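You operate a simulated robot arm through the tools that you are given. There is no shell and no other tool. Be economical: measure what you need, move in short steps, check, and stop when the job is done.

Carry out the task below with a simulated robot arm. There is one attempt and no reset: what you move stays moved.

## Task
Check the handled pads on the top of the steel bench. At the end: the clear open jar stands on top of the small beige box; the brown wooden peg stands on top of the brown felt-soled block; the brown handled pad with the smallest size on its label from the top of the steel bench is on top of the grey tin (marked "POLISH"); the brown handled pad with the largest size on its label from the top of the steel bench is in the deep red tray; whatever was shut is shut again. Leave all else as you found it, and nothing knocked over.

The check looks at the end state, three seconds after you hand in, the way a careful person would. Anything else that was tipped, shoved, dropped, spilled or broken makes it a failure.

## Robot
A 7-joint arm with a two-finger parallel gripper, fixed in place. Base frame: the origin is at the foot of the arm, x ahead of it, y to its left, z up; the work surface is at about z = 0. Units: m, degrees, N and s.
With the tool pointing down near the work surface it reaches from about 0.22 to 0.58 m from the base axis. Its first joint turns from -66.0 to 66.0 degrees. Payload 2.5 kg.
Tool frame: the origin (TCP) lies between the finger pads and is the grasp point; the fingertips stand 0.023 m ahead of it; z points along the fingers, y is the line along which they close. The gripper opens to 0.094 m. The fingers are 0.038 m wide and 0.01 m thick; the gripper's body (0.054 by 0.096 m) begins 0.039 m behind the TCP.
Orientation is that of the tool frame in the base frame, as a unit quaternion [w, x, y, z]. With the fingers straight down and closing along the base's y, the tool's x points along the base's -x, its y along +y and its z along -z.

## Interface
- The arm moves only by the tool send_rows. Its argument "plan" is a list of rows, each a list of 3 entries, a list of its own where there are three numbers: the turn, a rotation vector about the base's x, y, z in degrees, then the shift along the base's x, y, z in m, then the finger opening in m, from 0 to 0.094. In form: [[[wx, wy, wz], [x, y, z], grip], ...]. A call has 1 to 20 rows; each row shifts and turns the commanded pose from where the row before left it. A row lasts 0.2 s, in which the tool goes at most 0.05 m and 8.6 degrees; a call with a longer step from one row to the next is refused whole, and so is a gripper value outside its range. A pose out of reach is approached as far as the arm can. The call stops where the force on the tool passes 40 N (or 10 N more than at its start, if that is more) or the arm is blocked; 0.2 s more then pass. The fingers move at their own pace (about 0.108 m/s each) and stop on an object; they squeeze with about 39 N. The grip force told is the motor's: it shows also when the fingers shut on nothing. Time passes only in rows, and 0.2 s behind the last, so rows that do not move let the fingers close. The reply holds the time, the measured pose of the TCP, the force on the tool along the base axes, the opening and the grip force, in the units named above and with some noise, and new pictures: "show" is both (left out), scene, wrist or none.
- Cameras (640 x 400 px; columns grow to the right, rows downward): "scene" is fixed at [0.1107, -0.4219, 0.5314]; the picture's right is [0.72, -0.70, 0.00], its down [-0.53, -0.55, -0.64] and it looks along [0.45, 0.46, -0.77] (base axes); focal length 214 px, centre (320, 200). "wrist" rides on the gripper at [0.086, 0.016, -0.074] in the tool frame; the picture's right is [-0.18, 0.98, 0.00], its down [-0.58, -0.11, -0.81] and it looks along [-0.79, -0.15, 0.59] (tool axes); focal length 243 px, centre (320, 200).
- probe_pixels(camera, pixels): there is no depth. For up to 12 entries [column, row, z] of the newest picture of that camera ("zoom" is the newest enlarged one), the place [x, y] in the base frame at which the ray of that pixel passes the height z, good to about 0.003 m, but the place of the scene camera against the robot may be out by one fixed shift of up to 0.018 m in any direction. No time passes.
- close_up(camera, box): a new picture of the part [left, top, right, bottom] of that camera's present view, enlarged. No time passes.
- hand_in(): hands the job in; it is judged then, once.

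Work in short steps. Measure before you move; look again where a grasp or a placing could have gone wrong, and mend it. You have 80 turns and 170 pictures in all, those below and enlarged ones among them. Open the gripper and draw the arm clear of the work before you hand the job in, unless the task says otherwise; then end with one line.

The tools are called as a command line: name --argument value ..., lists and objects as JSON in quotes. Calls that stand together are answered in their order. send_rows: Moves the arm, as the interface text tells. Its arguments: {"type":"object","properties":{"plan":{"type":"array","items":{"type":"array"}},"show":{"type":"string","enum":["both","scene","wrist","none"]}},"required":["plan"]} The other tools are called the same way: probe_pixels (camera, pixels) gives the place at which the rays of pixels pass given heights; close_up (camera, box) takes an enlarged picture of a part of a camera's view; hand_in () hands the job in.

At the start:

```text
time: 0.0
tool_pos: [0.3323, 0.0055, 0.3302]
tool_rot: [0.0, 0.0, 1.0, 0.0]
force: [0.1, 0.1, 0.5]
grip_width: 0.094
gripper_force: 0.0
```

scene: 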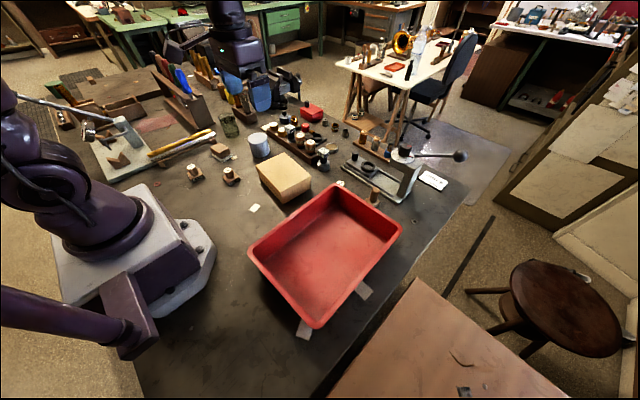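
wrist: 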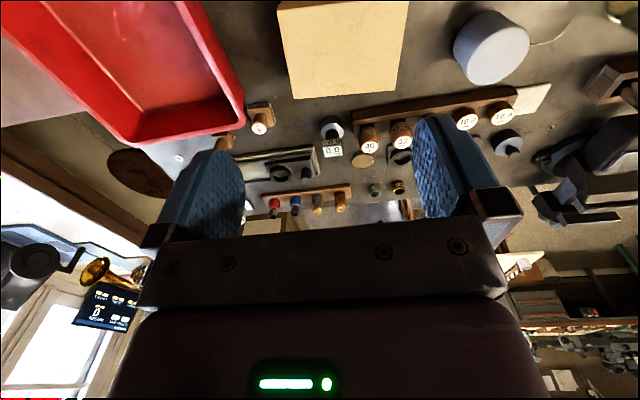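

The scene shows a bench with tray at (325,255), beige box (284,178), tin (260,145), and small blocks around (195,172), (232,176), (220,152). I take close-ups to identify things.

close_up --camera "scene" --box '[170, 90, 330, 190]'

close_up --camera "scene" --box '[320, 110, 480, 210]'

close_up --camera "wrist" --box '[240, 60, 560, 260]'

close_up --camera "scene" --box '[40, 60, 240, 185]'

```text
4.00 times, centred on (250, 140) of scene
```

zoom: 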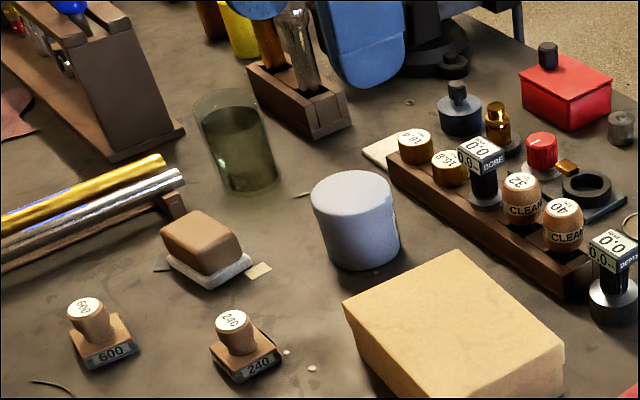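

```text
4.00 times, centred on (400, 160) of scene
```

zoom: 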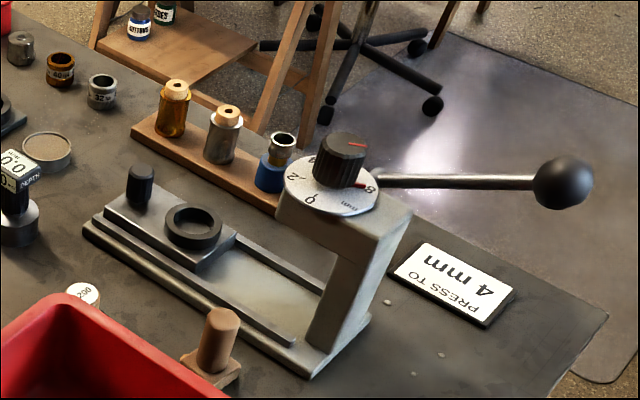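

```text
2.00 times, centred on (400, 160) of wrist
```

zoom: 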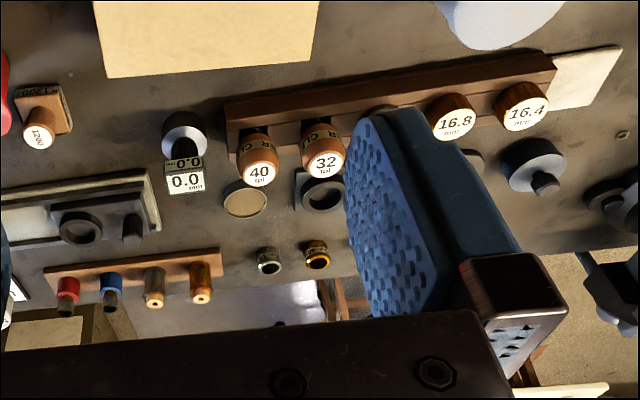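

```text
3.20 times, centred on (140, 122) of scene
```

zoom: 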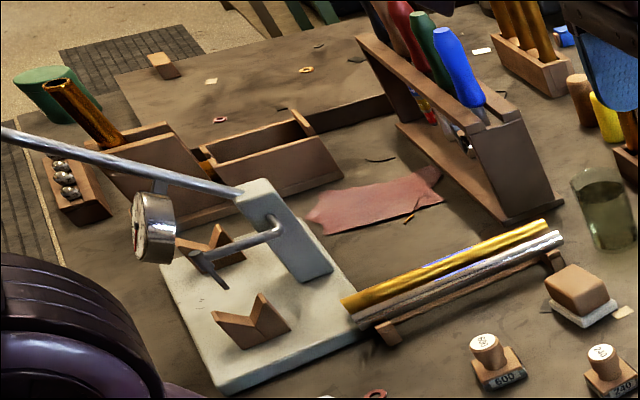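

Pads seen so far: 600, 240, one reading "1200", and another near the tray. I look closer at those and at the brown cylinder behind the jar.

close_up --camera "wrist" --box '[190, 80, 290, 160]'

close_up --camera "scene" --box '[330, 165, 410, 215]'

close_up --camera "scene" --box '[190, 60, 310, 135]'

close_up --camera "wrist" --box '[400, 0, 640, 150]'

```text
5.00 times, centred on (240, 120) of wrist
```

zoom: 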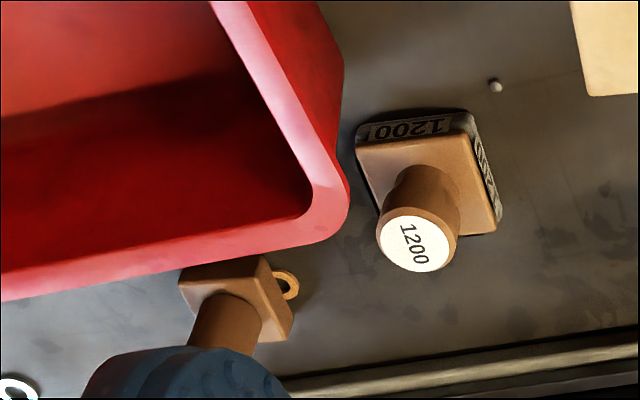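

```text
8.00 times, centred on (370, 190) of scene
```

zoom: 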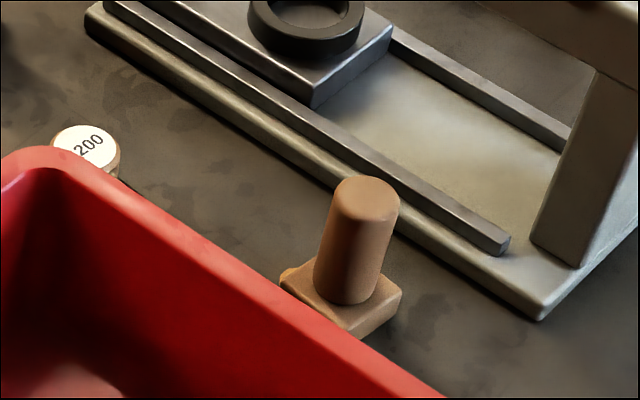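

```text
5.33 times, centred on (250, 98) of scene
```

zoom: 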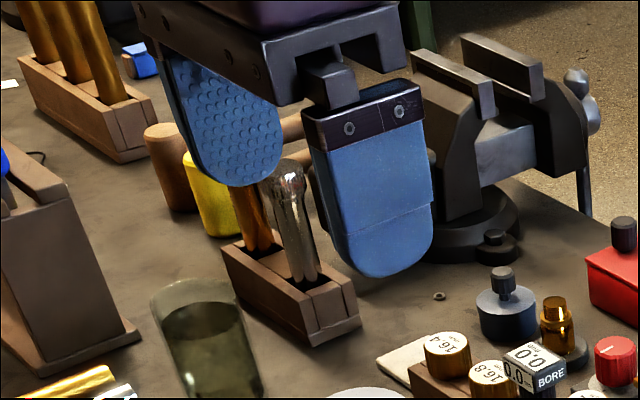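

```text
2.67 times, centred on (520, 75) of wrist
```

zoom: 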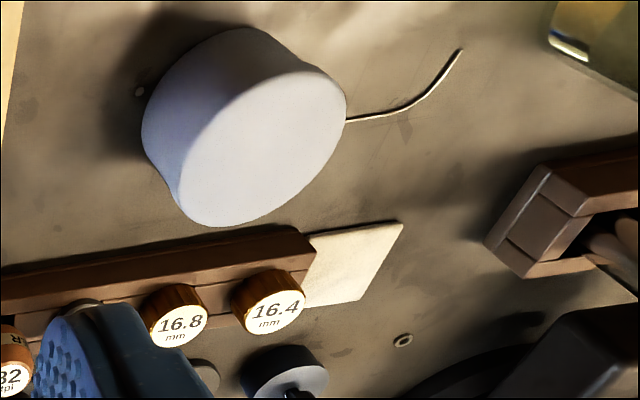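

The unlabelled square-based thing at scene (374,197) and the brown cylinder behind the fingers (221,90) need a better view. I shift the arm left and back while high, for a wrist view of that side.

send_rows --plan '[[[0, 0, 0], [-0.015, 0.04, 0.01], 0.094], [[0, 0, 0], [-0.015, 0.04, 0.01], 0.094], [[0, 0, 0], [-0.015, 0.04, 0.01], 0.094], [[0, 0, 0], [-0.015, 0.04, 0.01], 0.094], [[0, 0, 0], [0, 0.04, 0], 0.094], [[0, 0, 0], [0, 0, 0], 0.094]]'

```text
time: 1.4
tool_pos: [0.2721, 0.2104, 0.371]
tool_rot: [0.001, 0.0, 1.0, 0.0]
force: [-0.4, -0.5, -0.1]
grip_width: 0.0939
gripper_force: 0.0
```

scene: 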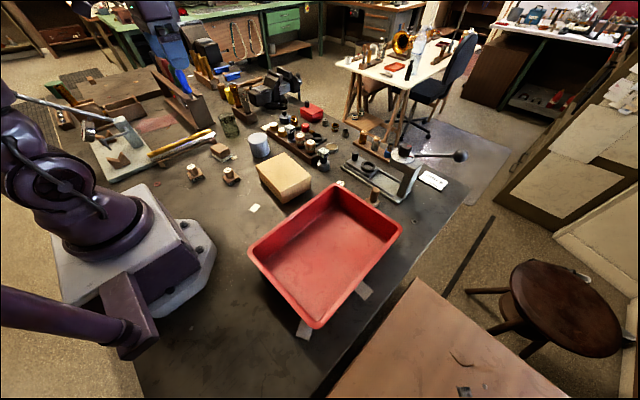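
wrist: 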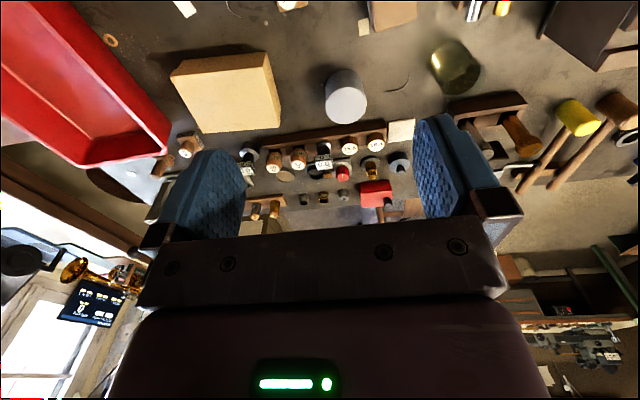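

The brown and yellow cylinders are mallets. I look at the scene again, unobstructed, for other pegs and pads.

close_up --camera "scene" --box '[180, 50, 340, 150]'

close_up --camera "wrist" --box '[240, 0, 560, 200]'

close_up --camera "scene" --box '[20, 50, 180, 150]'

close_up --camera "wrist" --box '[130, 110, 290, 210]'

```text
4.00 times, centred on (260, 100) of scene
```

zoom: 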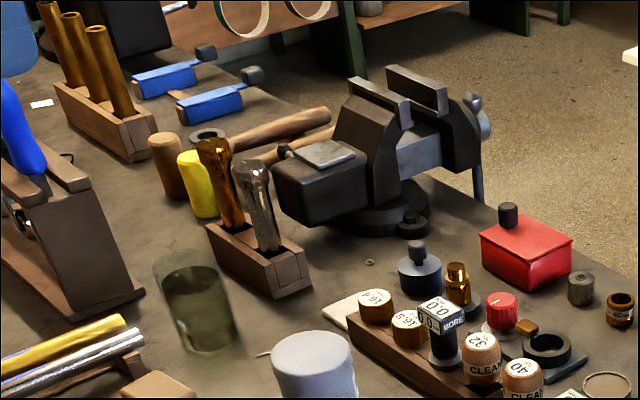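

```text
2.00 times, centred on (400, 100) of wrist
```

zoom: 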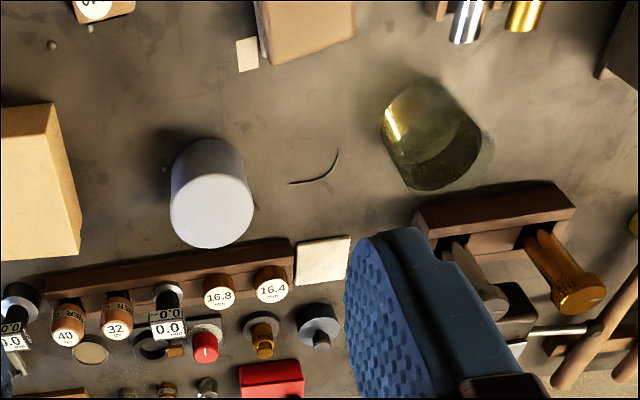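

```text
4.00 times, centred on (100, 100) of scene
```

zoom: 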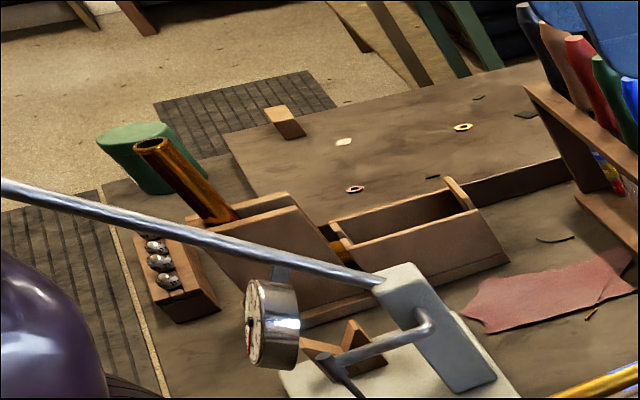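

```text
4.00 times, centred on (210, 160) of wrist
```

zoom: 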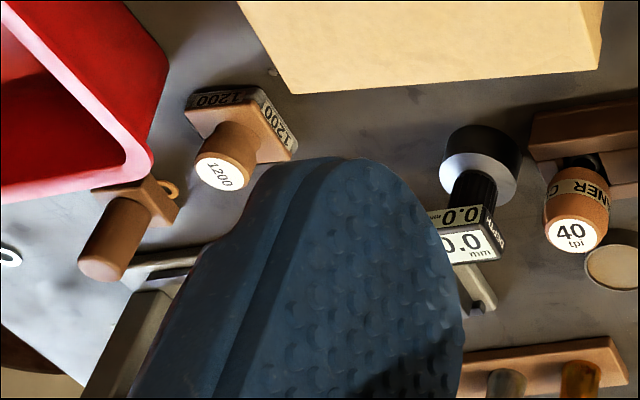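

Peg is the unlabelled square-footed dowel by the tray; pads are 240, 600, 1200. I probe floor-level features in both cameras to find the scene shift and object places.

probe_pixels --camera "wrist" --pixels '[[363.5, 27, 0], [415, 118, 0], [346, 107, 0], [346, 107, 0.05], [335, 70, 0], [460, 93, 0], [202, 135, 0], [171, 73, 0.05], [266, 52, 0.05], [280, 108, 0.05], [203, 132, 0.05], [185, 153, 0.02]]'

probe_pixels --camera "scene" --pixels '[[234.5, 157.75, 0], [257.5, 136, 0.05], [262, 157, 0], [256, 166, 0.05], [282, 153, 0.05], [311, 176, 0.05], [232, 137, 0], [196.5, 181, 0], [232.5, 184, 0], [220, 159, 0], [374, 203, 0.01], [269, 154, 0]]'

```text
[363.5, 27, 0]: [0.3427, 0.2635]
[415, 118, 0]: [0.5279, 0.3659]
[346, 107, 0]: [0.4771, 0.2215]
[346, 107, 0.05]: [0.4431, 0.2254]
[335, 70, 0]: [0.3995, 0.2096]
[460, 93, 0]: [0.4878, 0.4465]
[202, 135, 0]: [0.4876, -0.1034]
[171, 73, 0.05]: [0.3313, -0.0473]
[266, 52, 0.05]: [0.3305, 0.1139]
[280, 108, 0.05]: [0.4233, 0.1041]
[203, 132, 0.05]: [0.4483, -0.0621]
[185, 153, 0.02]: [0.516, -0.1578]
```

```text
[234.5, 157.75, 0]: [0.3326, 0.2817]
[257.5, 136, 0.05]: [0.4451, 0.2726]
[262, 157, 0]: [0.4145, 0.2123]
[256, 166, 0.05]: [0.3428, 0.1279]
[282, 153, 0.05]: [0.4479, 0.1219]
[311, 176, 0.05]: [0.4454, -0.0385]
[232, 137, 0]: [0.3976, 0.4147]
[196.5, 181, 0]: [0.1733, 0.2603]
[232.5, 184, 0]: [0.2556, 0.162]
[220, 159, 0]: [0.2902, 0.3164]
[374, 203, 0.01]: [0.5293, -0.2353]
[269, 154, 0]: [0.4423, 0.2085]
```

I re-probe pad and peg with corrected wrist pixels (pad base (189,140), peg base (162,159)) and box corners.

close_up --camera "wrist" --box '[140, 40, 300, 140]'

probe_pixels --camera "wrist" --pixels '[[189, 140, 0.015], [185, 153, 0.05], [162, 159, 0.01], [157, 177, 0.05], [160, 170, 0]]'

probe_pixels --camera "scene" --pixels '[[341, 183, 0.05], [373, 203, 0.01], [376, 189, 0.05], [341, 183, 0.04]]'

```text
4.00 times, centred on (220, 90) of wrist
```

zoom: 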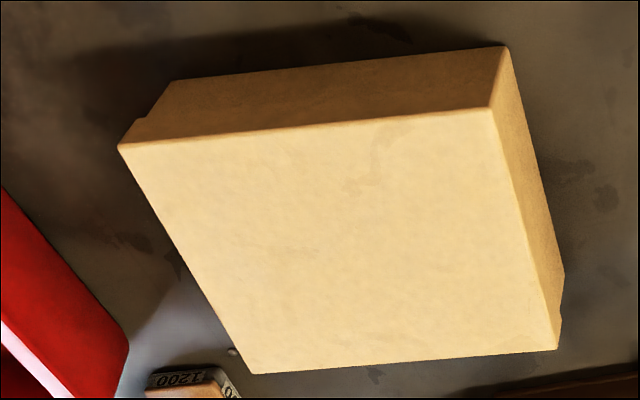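

```text
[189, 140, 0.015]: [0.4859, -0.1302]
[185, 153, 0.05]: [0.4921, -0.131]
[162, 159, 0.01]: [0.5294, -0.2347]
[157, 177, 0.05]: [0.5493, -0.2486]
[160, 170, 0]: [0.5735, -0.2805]
```

```text
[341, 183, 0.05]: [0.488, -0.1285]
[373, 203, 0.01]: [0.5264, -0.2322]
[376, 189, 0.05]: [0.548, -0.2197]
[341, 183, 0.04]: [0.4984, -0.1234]
```

Both cameras agree: 1200 pad about (0.487,-0.130), peg about (0.528,-0.234). I move to above the 1200 pad at z 0.25 for a closer look.

send_rows --plan '[[[0, 0, 0], [0.02, -0.034, -0.01], 0.06], [[0, 0, 0], [0.02, -0.034, -0.01], 0.06], [[0, 0, 0], [0.02, -0.034, -0.01], 0.06], [[0, 0, 0], [0.02, -0.034, -0.01], 0.06], [[0, 0, 0], [0.02, -0.034, -0.01], 0.06], [[0, 0, 0], [0.02, -0.034, -0.01], 0.06], [[0, 0, 0], [0.02, -0.034, -0.01], 0.06], [[0, 0, 0], [0.02, -0.034, -0.01], 0.06], [[0, 0, 0], [0.02, -0.034, -0.02], 0.06], [[0, 0, 0], [0.02, -0.034, -0.02], 0.06], [[0, 0, 0], [0, 0, 0], 0.06]]'

```text
time: 3.8
tool_pos: [0.4709, -0.1328, 0.25]
tool_rot: [0.0, 0.0, 1.0, 0.0]
force: [-0.2, -0.1, 1.1]
grip_width: 0.06
gripper_force: 0.0
```

scene: 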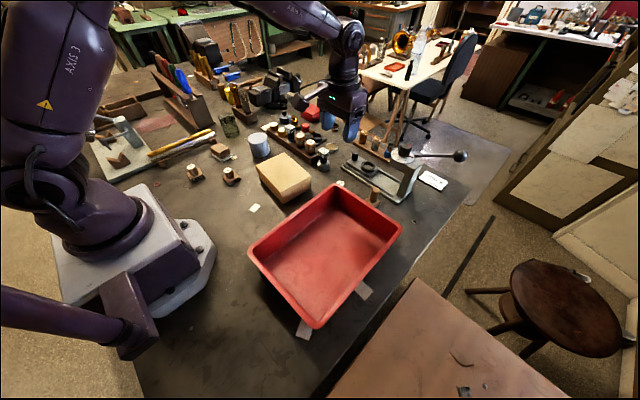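
wrist: 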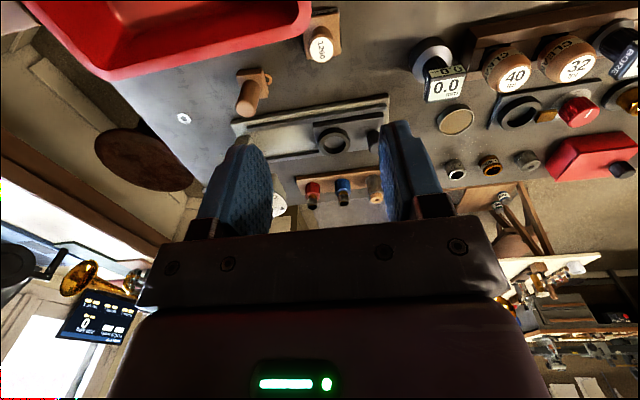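

Pad and peg are well seen now; I probe them and the tray rim, with a close-up.

close_up --camera "wrist" --box '[200, 0, 360, 100]'

probe_pixels --camera "wrist" --pixels '[[321, 50, 0.05], [321, 50, 0.045], [322, 26, 0.015], [312, 5, 0.06], [300, 35, 0.06], [80, 75, 0.06], [246, 98, 0.05], [246, 98, 0.06], [254, 80, 0.012]]'

```text
4.00 times, centred on (280, 50) of wrist
```

zoom: 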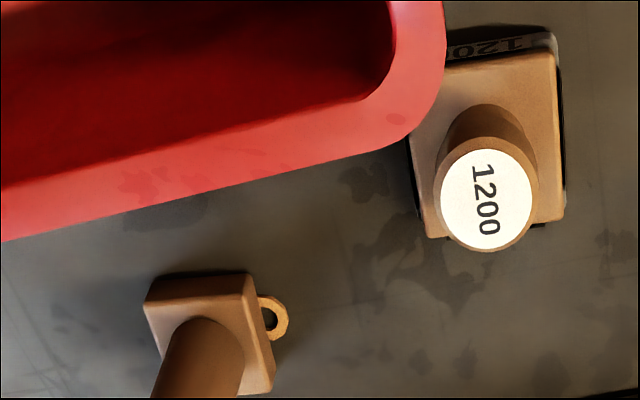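

```text
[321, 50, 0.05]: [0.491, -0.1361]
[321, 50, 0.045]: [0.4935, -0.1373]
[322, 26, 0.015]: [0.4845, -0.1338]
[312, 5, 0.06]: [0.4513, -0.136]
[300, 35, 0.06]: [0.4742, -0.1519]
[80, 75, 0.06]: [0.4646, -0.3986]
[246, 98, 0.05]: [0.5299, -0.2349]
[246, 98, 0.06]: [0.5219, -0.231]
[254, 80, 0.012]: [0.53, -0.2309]
```

The tray rim corner sits at the pad's −x,−y side, so I will close the fingers along the other diagonal. First I lower to z≈0.15 over the pad to measure it better.

send_rows --plan '[[[0, 0, 0], [0.01, -0.002, -0.04], 0.06], [[0, 0, 0], [0.01, -0.002, -0.04], 0.06], [[0, 0, 0], [0.0, 0, -0.02], 0.06], [[0, 0, 0], [0, 0, 0], 0.06]]' --show "wrist"

close_up --camera "wrist" --box '[200, 0, 440, 150]'

close_up --camera "scene" --box '[300, 130, 460, 230]'

```text
time: 4.8
tool_pos: [0.49, -0.1371, 0.1501]
tool_rot: [0.0, -0.001, 1.0, 0.0]
force: [-0.5, -1.2, 0.1]
grip_width: 0.0598
gripper_force: 0.0
```

wrist: 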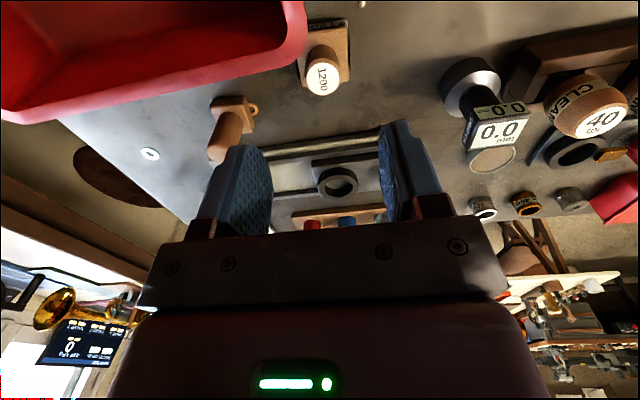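

```text
2.67 times, centred on (320, 75) of wrist
```

zoom: 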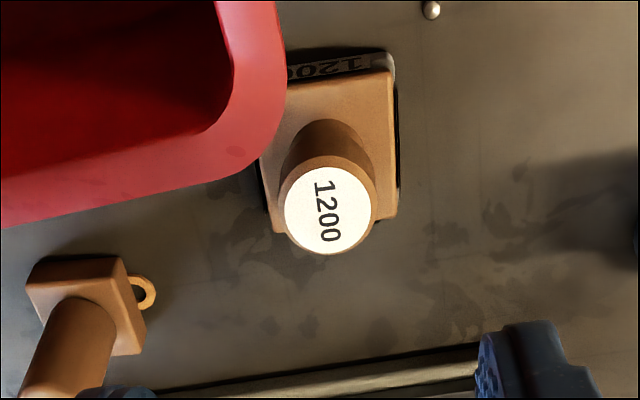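

```text
4.00 times, centred on (380, 180) of scene
```

zoom: 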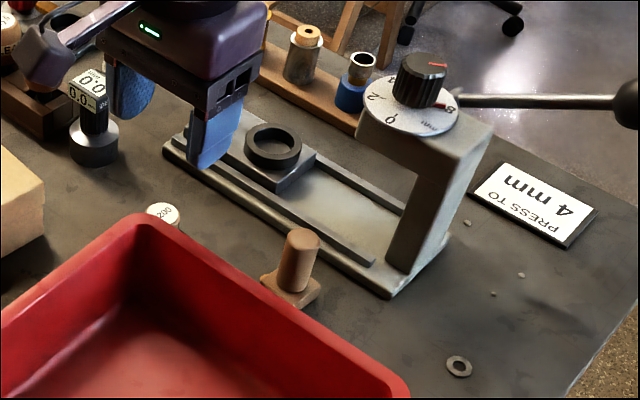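

Knob top centre is at wrist (323,78), base top centre (324,55); I triangulate with the earlier picture.

probe_pixels --camera "wrist" --pixels '[[323, 77.6, 0.06], [323, 77.6, 0.05], [323, 77.6, 0.04], [324, 55, 0.02], [324, 55, 0.015], [324, 55, 0.025], [305, 40, 0.06], [305, 40, 0.05], [239, 100, 0.015], [253, 107, 0.005]]'

```text
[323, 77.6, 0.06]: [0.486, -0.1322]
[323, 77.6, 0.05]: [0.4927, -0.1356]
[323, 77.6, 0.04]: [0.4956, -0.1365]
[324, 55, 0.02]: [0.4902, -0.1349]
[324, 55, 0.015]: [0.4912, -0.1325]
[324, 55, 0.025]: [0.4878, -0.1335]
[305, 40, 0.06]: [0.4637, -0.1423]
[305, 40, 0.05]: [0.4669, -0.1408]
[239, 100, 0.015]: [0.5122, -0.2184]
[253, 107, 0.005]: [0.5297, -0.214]
```

Pad centre ≈(0.490,−0.1345), knob top ≈0.05. I yaw +45° and lower to z 0.08.

send_rows --plan '[[[0, 0, 7.5], [0, 0.0004, 0], 0.06], [[0, 0, 7.5], [0, 0.0004, 0], 0.06], [[0, 0, 7.5], [0, 0.0004, 0], 0.06], [[0, 0, 7.5], [0, 0.0004, 0], 0.06], [[0, 0, 7.5], [0, 0.0004, 0], 0.06], [[0, 0, 7.5], [0, 0.0004, 0], 0.06], [[0, 0, 0], [0, 0, -0.035], 0.06], [[0, 0, 0], [0, 0, -0.03], 0.06], [[0, 0, 0], [0, 0, 0], 0.06]]'

close_up --camera "scene" --box '[300, 130, 400, 210]'

close_up --camera "wrist" --box '[200, 60, 440, 210]'

```text
time: 6.8
tool_pos: [0.4934, -0.1339, 0.0842]
tool_rot: [0.0, -0.382, 0.924, 0.0]
force: [-0.5, 0.8, 0.3]
grip_width: 0.06
gripper_force: 0.0
```

scene: 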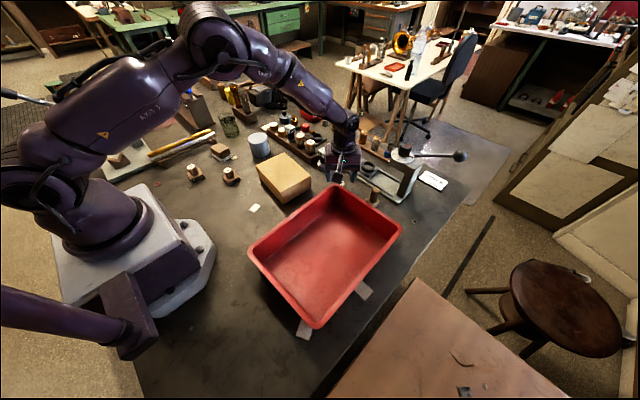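
wrist: 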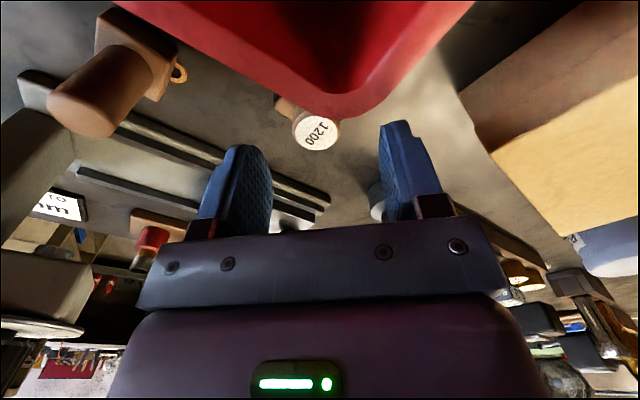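

```text
5.00 times, centred on (350, 170) of scene
```

zoom: 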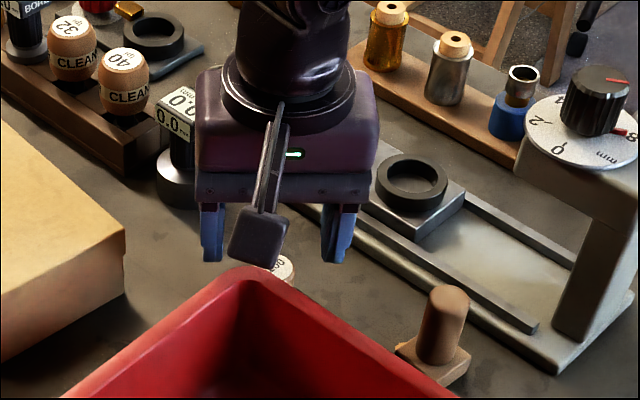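

```text
2.67 times, centred on (320, 135) of wrist
```

zoom: 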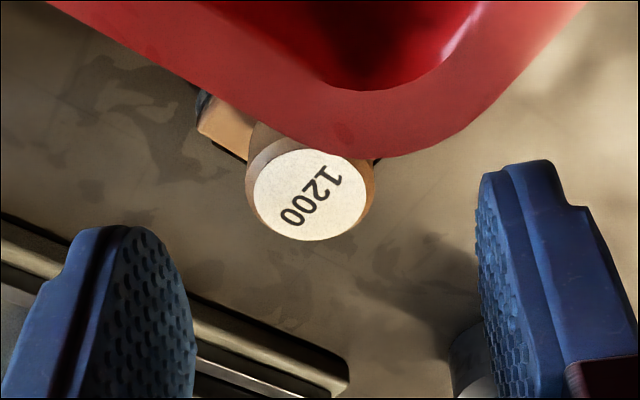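

Knob is between the fingers, 2.5 mm off; I correct, lower to z≈0.046 and close.

send_rows --plan '[[[0, 0, 0], [0.0015, -0.0015, -0.02], 0.06], [[0, 0, 0], [0, 0, -0.018], 0.06], [[0, 0, 0], [0, 0, 0], 0.06], [[0, 0, 0], [0, 0, 0], 0.01], [[0, 0, 0], [0, 0, 0], 0.01], [[0, 0, 0], [0, 0, 0], 0.01]]'

close_up --camera "scene" --box '[300, 130, 400, 210]'

```text
time: 8.2
tool_pos: [0.4962, -0.1365, 0.0484]
tool_rot: [0.0, -0.382, 0.924, 0.0]
force: [-0.5, -0.6, 0.0]
grip_width: 0.0262
gripper_force: 38.7
```

scene: 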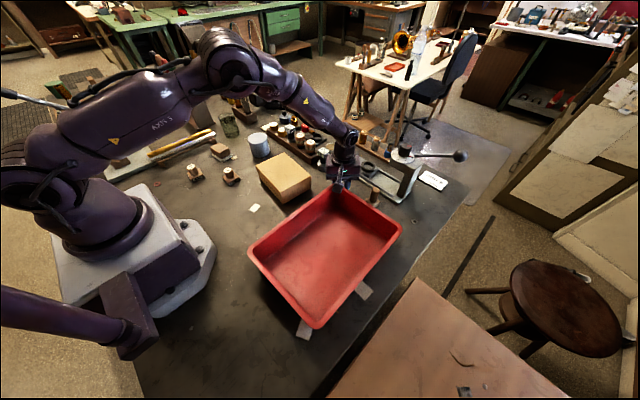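
wrist: 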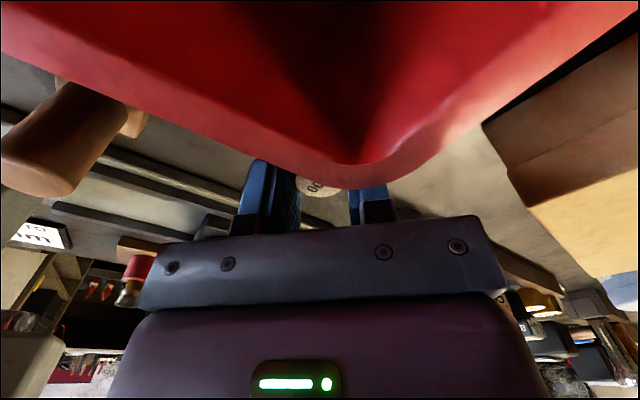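

```text
5.00 times, centred on (350, 170) of scene
```

zoom: 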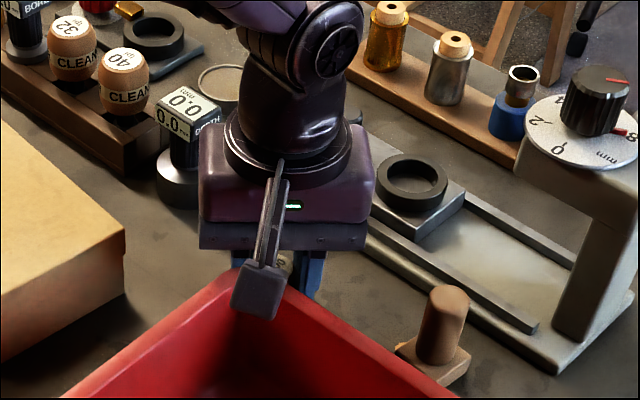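

Grip is firm at 26 mm. I lift slightly, ease away from the rim, then raise.

send_rows --plan '[[[0, 0, 0], [0.0, 0.0, 0.004], 0.01], [[0, 0, 0], [0.006, 0.006, 0.004], 0.01], [[0, 0, 0], [0, 0, 0.03], 0.01], [[0, 0, 0], [0, 0, 0.04], 0.01], [[0, 0, 0], [0, 0, 0.04], 0.01], [[0, 0, 0], [0, 0, 0.03], 0.01], [[0, 0, 0], [0, 0, 0], 0.01]]'

probe_pixels --camera "scene" --pixels '[[325, 248, 0.005], [337, 184, 0.06], [403, 230, 0.06], [249, 255, 0.06], [317, 328, 0.06], [316, 320, 0.06], [290, 285, 0.005], [362, 250, 0.005]]'

close_up --camera "scene" --box '[280, 110, 440, 210]'

```text
time: 9.8
tool_pos: [0.5002, -0.129, 0.1943]
tool_rot: [0.0, -0.383, 0.924, 0.0]
force: [0.5, -0.6, -0.6]
grip_width: 0.0263
gripper_force: 38.5
```

scene: 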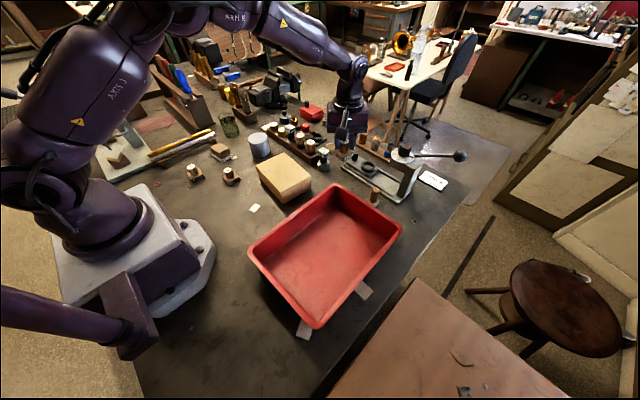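
wrist: 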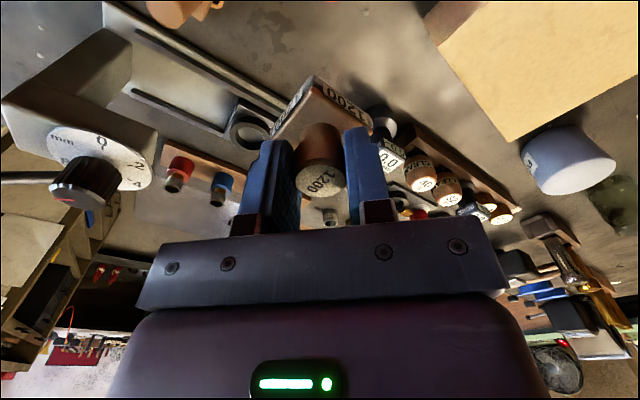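

```text
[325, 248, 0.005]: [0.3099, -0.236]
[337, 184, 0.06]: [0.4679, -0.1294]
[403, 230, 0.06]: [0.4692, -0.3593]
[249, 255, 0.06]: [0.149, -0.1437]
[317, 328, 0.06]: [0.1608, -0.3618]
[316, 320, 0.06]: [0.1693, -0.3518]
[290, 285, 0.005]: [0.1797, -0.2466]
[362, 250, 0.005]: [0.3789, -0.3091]
```

```text
4.00 times, centred on (360, 160) of scene
```

zoom: 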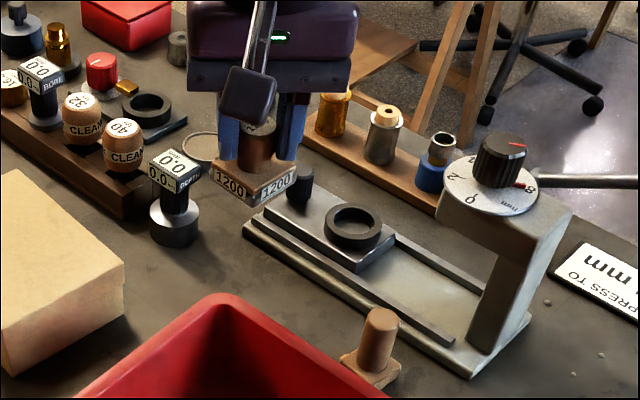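

Pad held upright. Tray interior spans roughly x 0.17–0.46, y −0.35…−0.15; I carry it to (0.36,−0.25) and lower in.

send_rows --plan '[[[0, 0, 0], [-0.028, -0.0242, 0], 0.01], [[0, 0, 0], [-0.028, -0.0242, 0], 0.01], [[0, 0, 0], [-0.028, -0.0242, 0], 0.01], [[0, 0, 0], [-0.028, -0.0242, 0], 0.01], [[0, 0, 0], [-0.028, -0.0242, 0], 0.01], [[0, 0, 0], [0, 0, -0.04], 0.01], [[0, 0, 0], [0, 0, -0.04], 0.01], [[0, 0, 0], [0, 0, -0.03], 0.01], [[0, 0, 0], [0, 0, -0.015], 0.01], [[0, 0, 0], [0, 0, 0], 0.01]]' --show "scene"

close_up --camera "scene" --box '[260, 160, 420, 260]'

```text
time: 12.0
tool_pos: [0.3593, -0.2517, 0.0725]
tool_rot: [0.0, -0.383, 0.924, -0.001]
force: [-0.1, -0.1, -0.3]
grip_width: 0.0263
gripper_force: 39.2
```

scene: 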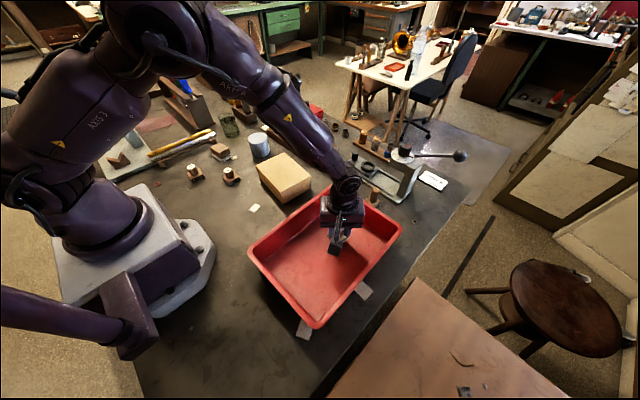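

```text
4.00 times, centred on (340, 210) of scene
```

zoom: 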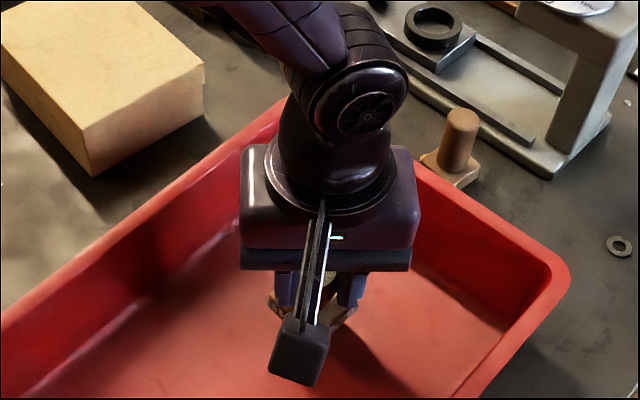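

I lower in small steps until the force shows touch, without opening yet.

send_rows --plan '[[[0, 0, 0], [0, 0, -0.006], 0.01], [[0, 0, 0], [0, 0, -0.005], 0.01], [[0, 0, 0], [0, 0, -0.003], 0.01], [[0, 0, 0], [0, 0, 0], 0.01]]' --show "none"

```text
time: 13.0
tool_pos: [0.3605, -0.2504, 0.0575]
tool_rot: [0.0, -0.381, 0.924, 0.0]
force: [-0.5, 0.0, -0.8]
grip_width: 0.0261
gripper_force: 39.2
```

send_rows --plan '[[[0, 0, 0], [0, 0, -0.002], 0.01], [[0, 0, 0], [0, 0, -0.002], 0.01], [[0, 0, 0], [0, 0, 0], 0.01]]' --show "none"

```text
time: 13.8
tool_pos: [0.3584, -0.2523, 0.053]
tool_rot: [0.0, -0.383, 0.924, 0.0]
force: [-1.0, 1.9, 6.5]
grip_width: 0.0262
gripper_force: 38.7
```

Force 6.5 N shows touch-down at z 0.053. I open and rise.

send_rows --plan '[[[0, 0, 0], [0, 0, 0.0005], 0.05], [[0, 0, 0], [0, 0, 0], 0.05], [[0, 0, 0], [0, 0, 0.03], 0.05], [[0, 0, 0], [0, 0, 0.04], 0.05], [[0, 0, 0], [0, 0, 0.04], 0.05], [[0, 0, 0], [0, 0, 0.04], 0.05], [[0, 0, 0], [0, 0, 0], 0.05]]'

close_up --camera "scene" --box '[260, 160, 420, 260]'

```text
time: 15.4
tool_pos: [0.3599, -0.2478, 0.2013]
tool_rot: [0.0, -0.383, 0.924, 0.0]
force: [0.2, 0.7, 0.0]
grip_width: 0.0499
gripper_force: 0.1
```

scene: 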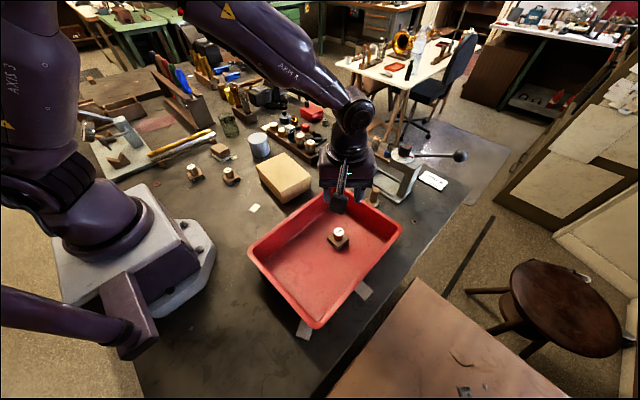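
wrist: 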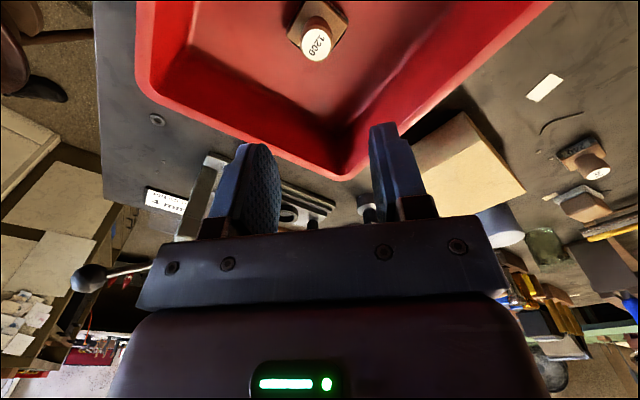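

```text
4.00 times, centred on (340, 210) of scene
```

zoom: 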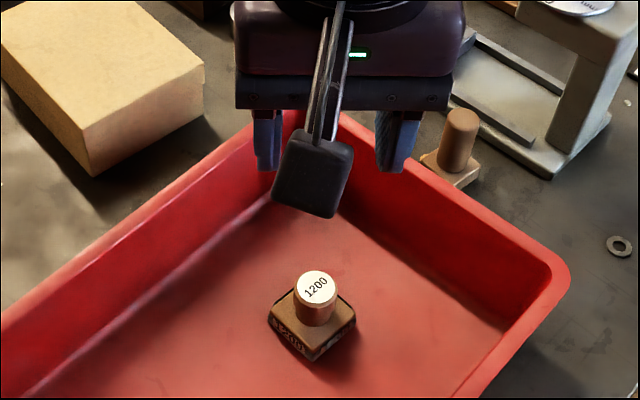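

1200 pad stands in the tray. Next the peg: I turn back and go over (0.515,−0.228,0.16) for measurement.

send_rows --plan '[[[0, 0, -7.5], [0.0258, 0.0033, -0.007], 0.05], [[0, 0, -7.5], [0.0258, 0.0033, -0.007], 0.05], [[0, 0, -7.5], [0.0258, 0.0033, -0.007], 0.05], [[0, 0, -7.5], [0.0258, 0.0033, -0.007], 0.05], [[0, 0, -7.5], [0.0258, 0.0033, -0.007], 0.05], [[0, 0, -7.5], [0.0258, 0.0033, -0.007], 0.05], [[0, 0, 0], [0, 0, 0], 0.05]]'

close_up --camera "wrist" --box '[240, 0, 400, 100]'

probe_pixels --camera "scene" --pixels '[[339.25, 231, 0.055]]'

```text
time: 17.0
tool_pos: [0.5169, -0.2334, 0.1599]
tool_rot: [0.001, 0.001, 1.0, 0.0]
force: [-0.5, 0.0, 0.1]
grip_width: 0.05
gripper_force: 0.1
```

scene: 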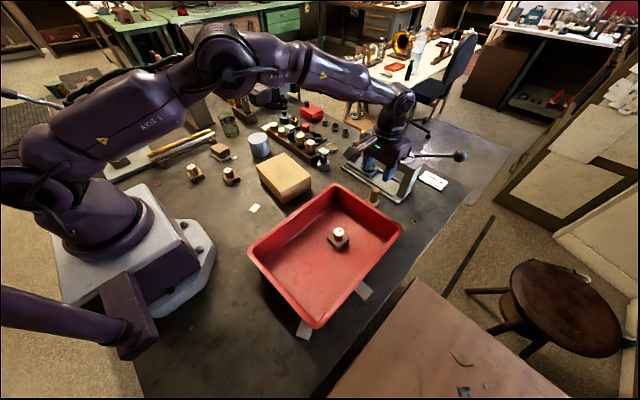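
wrist: 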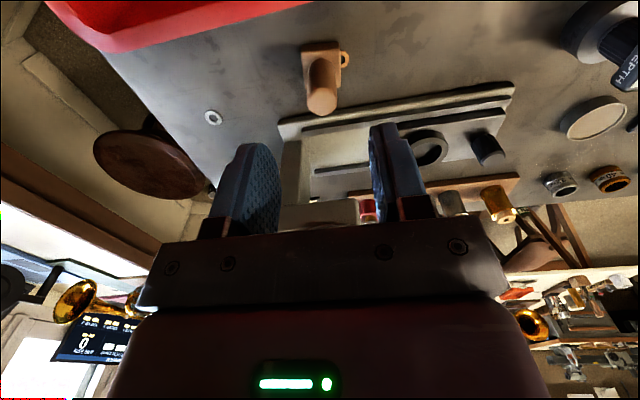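

```text
4.00 times, centred on (320, 50) of wrist
```

zoom: 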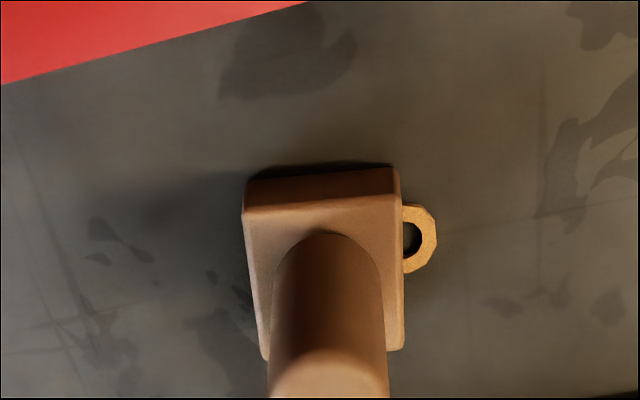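

```text
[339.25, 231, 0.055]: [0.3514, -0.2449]
```

Dowel is at column ~321; I probe base and top.

probe_pixels --camera "wrist" --pixels '[[321, 67, 0.015], [321, 67, 0.01], [322, 101, 0.05], [322, 101, 0.06], [322, 101, 0.07], [321, 42, 0.0]]'

close_up --camera "scene" --box '[340, 150, 420, 200]'

```text
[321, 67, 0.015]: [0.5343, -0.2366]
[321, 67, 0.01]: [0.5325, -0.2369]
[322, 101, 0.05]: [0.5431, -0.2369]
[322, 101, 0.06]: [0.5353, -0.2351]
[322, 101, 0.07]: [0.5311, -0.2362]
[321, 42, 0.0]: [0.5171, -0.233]
```

```text
8.00 times, centred on (380, 175) of scene
```

zoom: 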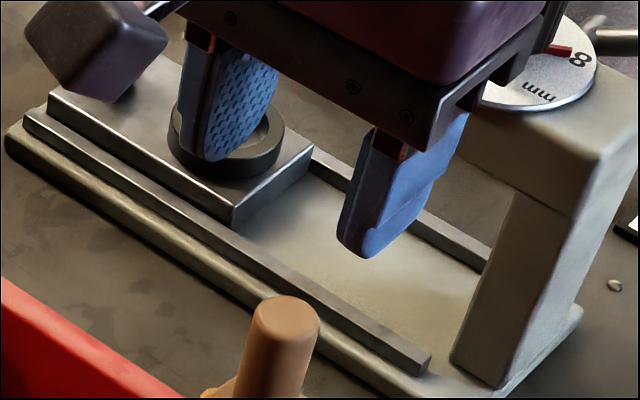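

I check the press's head and post positions for gripper clearance.

probe_pixels --camera "scene" --pixels '[[397, 195, 0], [409, 190, 0], [388, 163, 0.12], [402, 178, 0.1], [400, 150, 0.15], [341, 168, 0.0], [405, 202, 0]]'

close_up --camera "wrist" --box '[240, 60, 560, 260]'

```text
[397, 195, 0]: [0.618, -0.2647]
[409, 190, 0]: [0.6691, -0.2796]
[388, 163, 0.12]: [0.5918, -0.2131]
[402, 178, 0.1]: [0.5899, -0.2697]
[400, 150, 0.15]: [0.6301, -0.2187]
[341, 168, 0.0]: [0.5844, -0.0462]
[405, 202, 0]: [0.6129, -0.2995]
```

```text
2.00 times, centred on (400, 160) of wrist
```

zoom: 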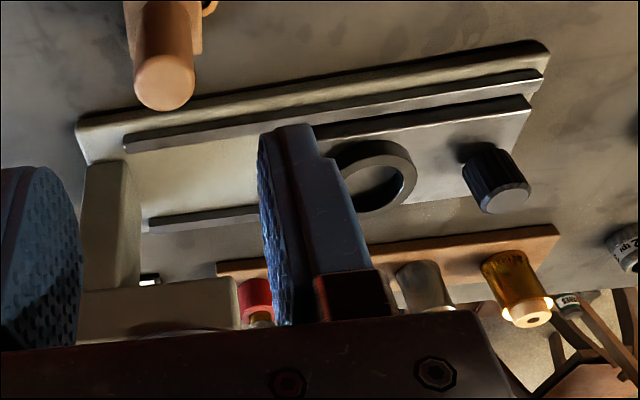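

Press head front edge is ~x 0.60, gripper body will reach ~0.557: clear. I shift to (0.529,−0.236) and lower to 0.10, then check.

send_rows --plan '[[[0, 0, 0], [0.012, -0.0025, -0.01], 0.05], [[0, 0, 0], [0, 0, -0.025], 0.05], [[0, 0, 0], [0, 0, -0.025], 0.05], [[0, 0, 0], [0, 0, 0], 0.05]]'

close_up --camera "scene" --box '[340, 120, 460, 210]'

```text
time: 18.0
tool_pos: [0.5299, -0.2357, 0.101]
tool_rot: [-0.001, 0.0, 1.0, 0.0]
force: [-0.1, -0.1, -0.1]
grip_width: 0.0498
gripper_force: 0.1
```

scene: 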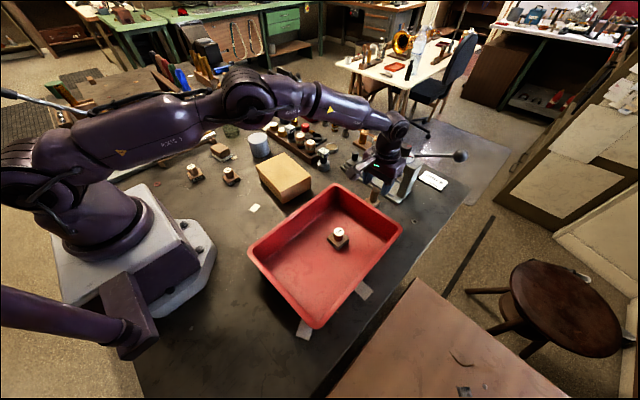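
wrist: 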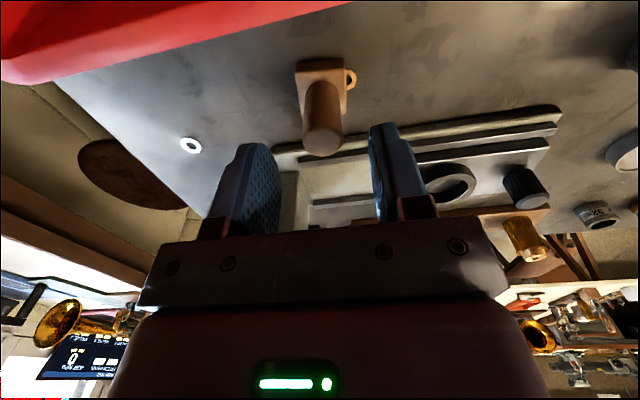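

```text
4.44 times, centred on (400, 165) of scene
```

zoom: 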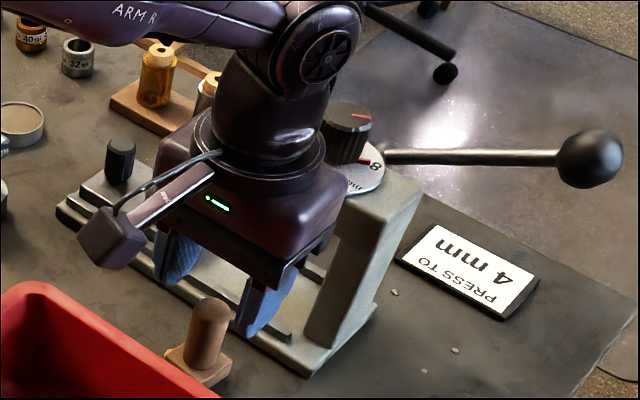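

Dowel is centred laterally, a bit forward. I shift +3 mm in x, lower to z 0.05 and close.

send_rows --plan '[[[0, 0, 0], [0.003, 0, -0.02], 0.05], [[0, 0, 0], [0, 0, -0.018], 0.05], [[0, 0, 0], [0, 0, -0.013], 0.05], [[0, 0, 0], [0, 0, 0], 0.05], [[0, 0, 0], [0, 0, 0], 0.008], [[0, 0, 0], [0, 0, 0], 0.008], [[0, 0, 0], [0, 0, 0], 0.008]]'

close_up --camera "scene" --box '[340, 120, 460, 210]'

```text
time: 19.6
tool_pos: [0.5296, -0.2342, 0.0488]
tool_rot: [0.0, 0.0, 1.0, 0.0]
force: [-0.1, -0.1, -0.7]
grip_width: 0.0228
gripper_force: 39.2
```

scene: 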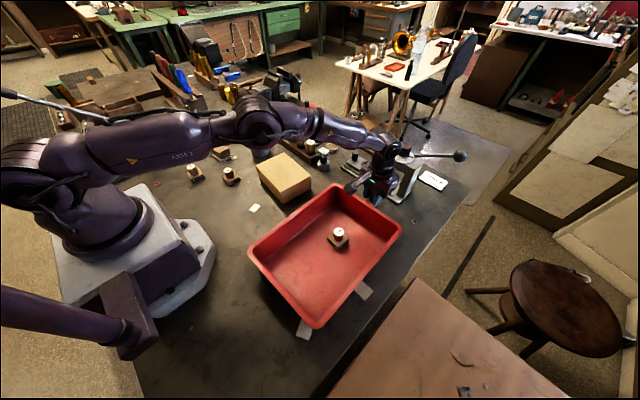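
wrist: 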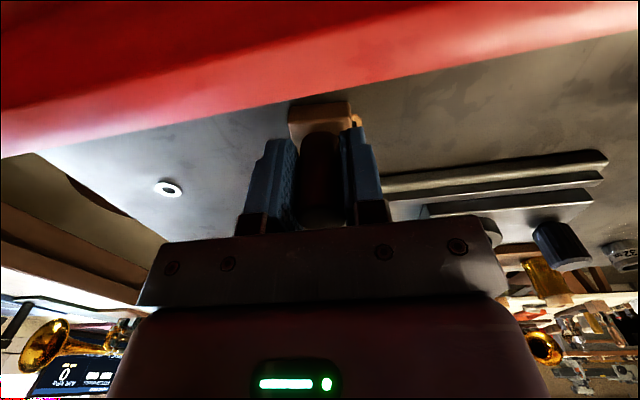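

```text
4.44 times, centred on (400, 165) of scene
```

zoom: 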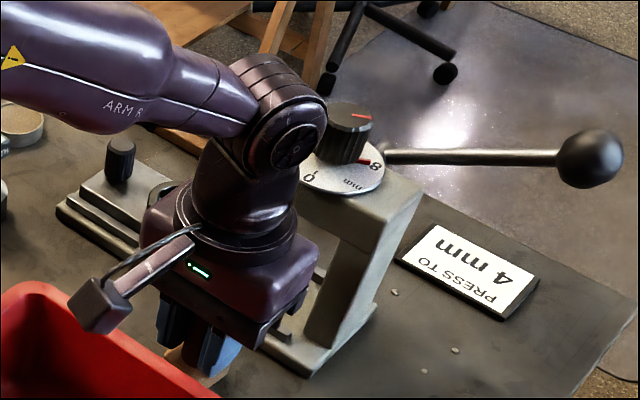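

Peg gripped at 22.8 mm. I lift to z≈0.27.

send_rows --plan '[[[0, 0, 0], [0, 0, 0.01], 0.008], [[0, 0, 0], [0, 0, 0.03], 0.008], [[0, 0, 0], [0, 0, 0.045], 0.008], [[0, 0, 0], [0, 0, 0.045], 0.008], [[0, 0, 0], [0, 0, 0.045], 0.008], [[0, 0, 0], [0, 0, 0.045], 0.008], [[0, 0, 0], [0, 0, 0], 0.008]]'

close_up --camera "wrist" --box '[220, 60, 420, 220]'

```text
time: 21.2
tool_pos: [0.53, -0.2306, 0.2676]
tool_rot: [0.0, 0.0, 1.0, 0.001]
force: [0.0, -0.1, -0.2]
grip_width: 0.0226
gripper_force: 39.4
```

scene: 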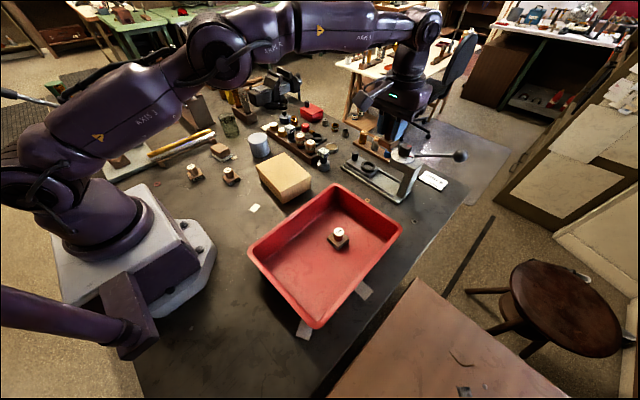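
wrist: 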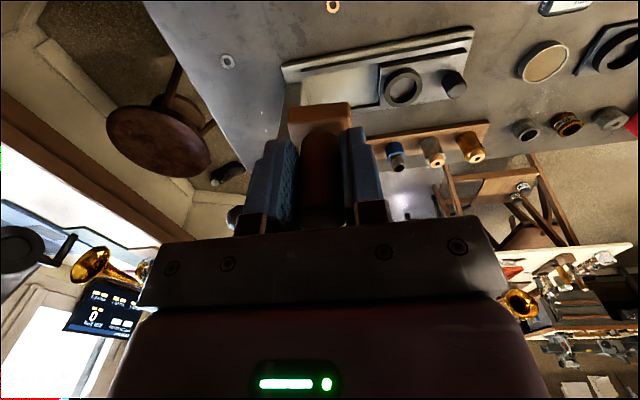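

```text
2.50 times, centred on (320, 140) of wrist
```

zoom: 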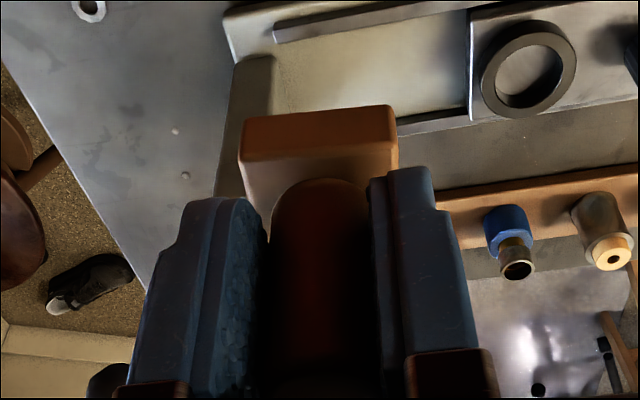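

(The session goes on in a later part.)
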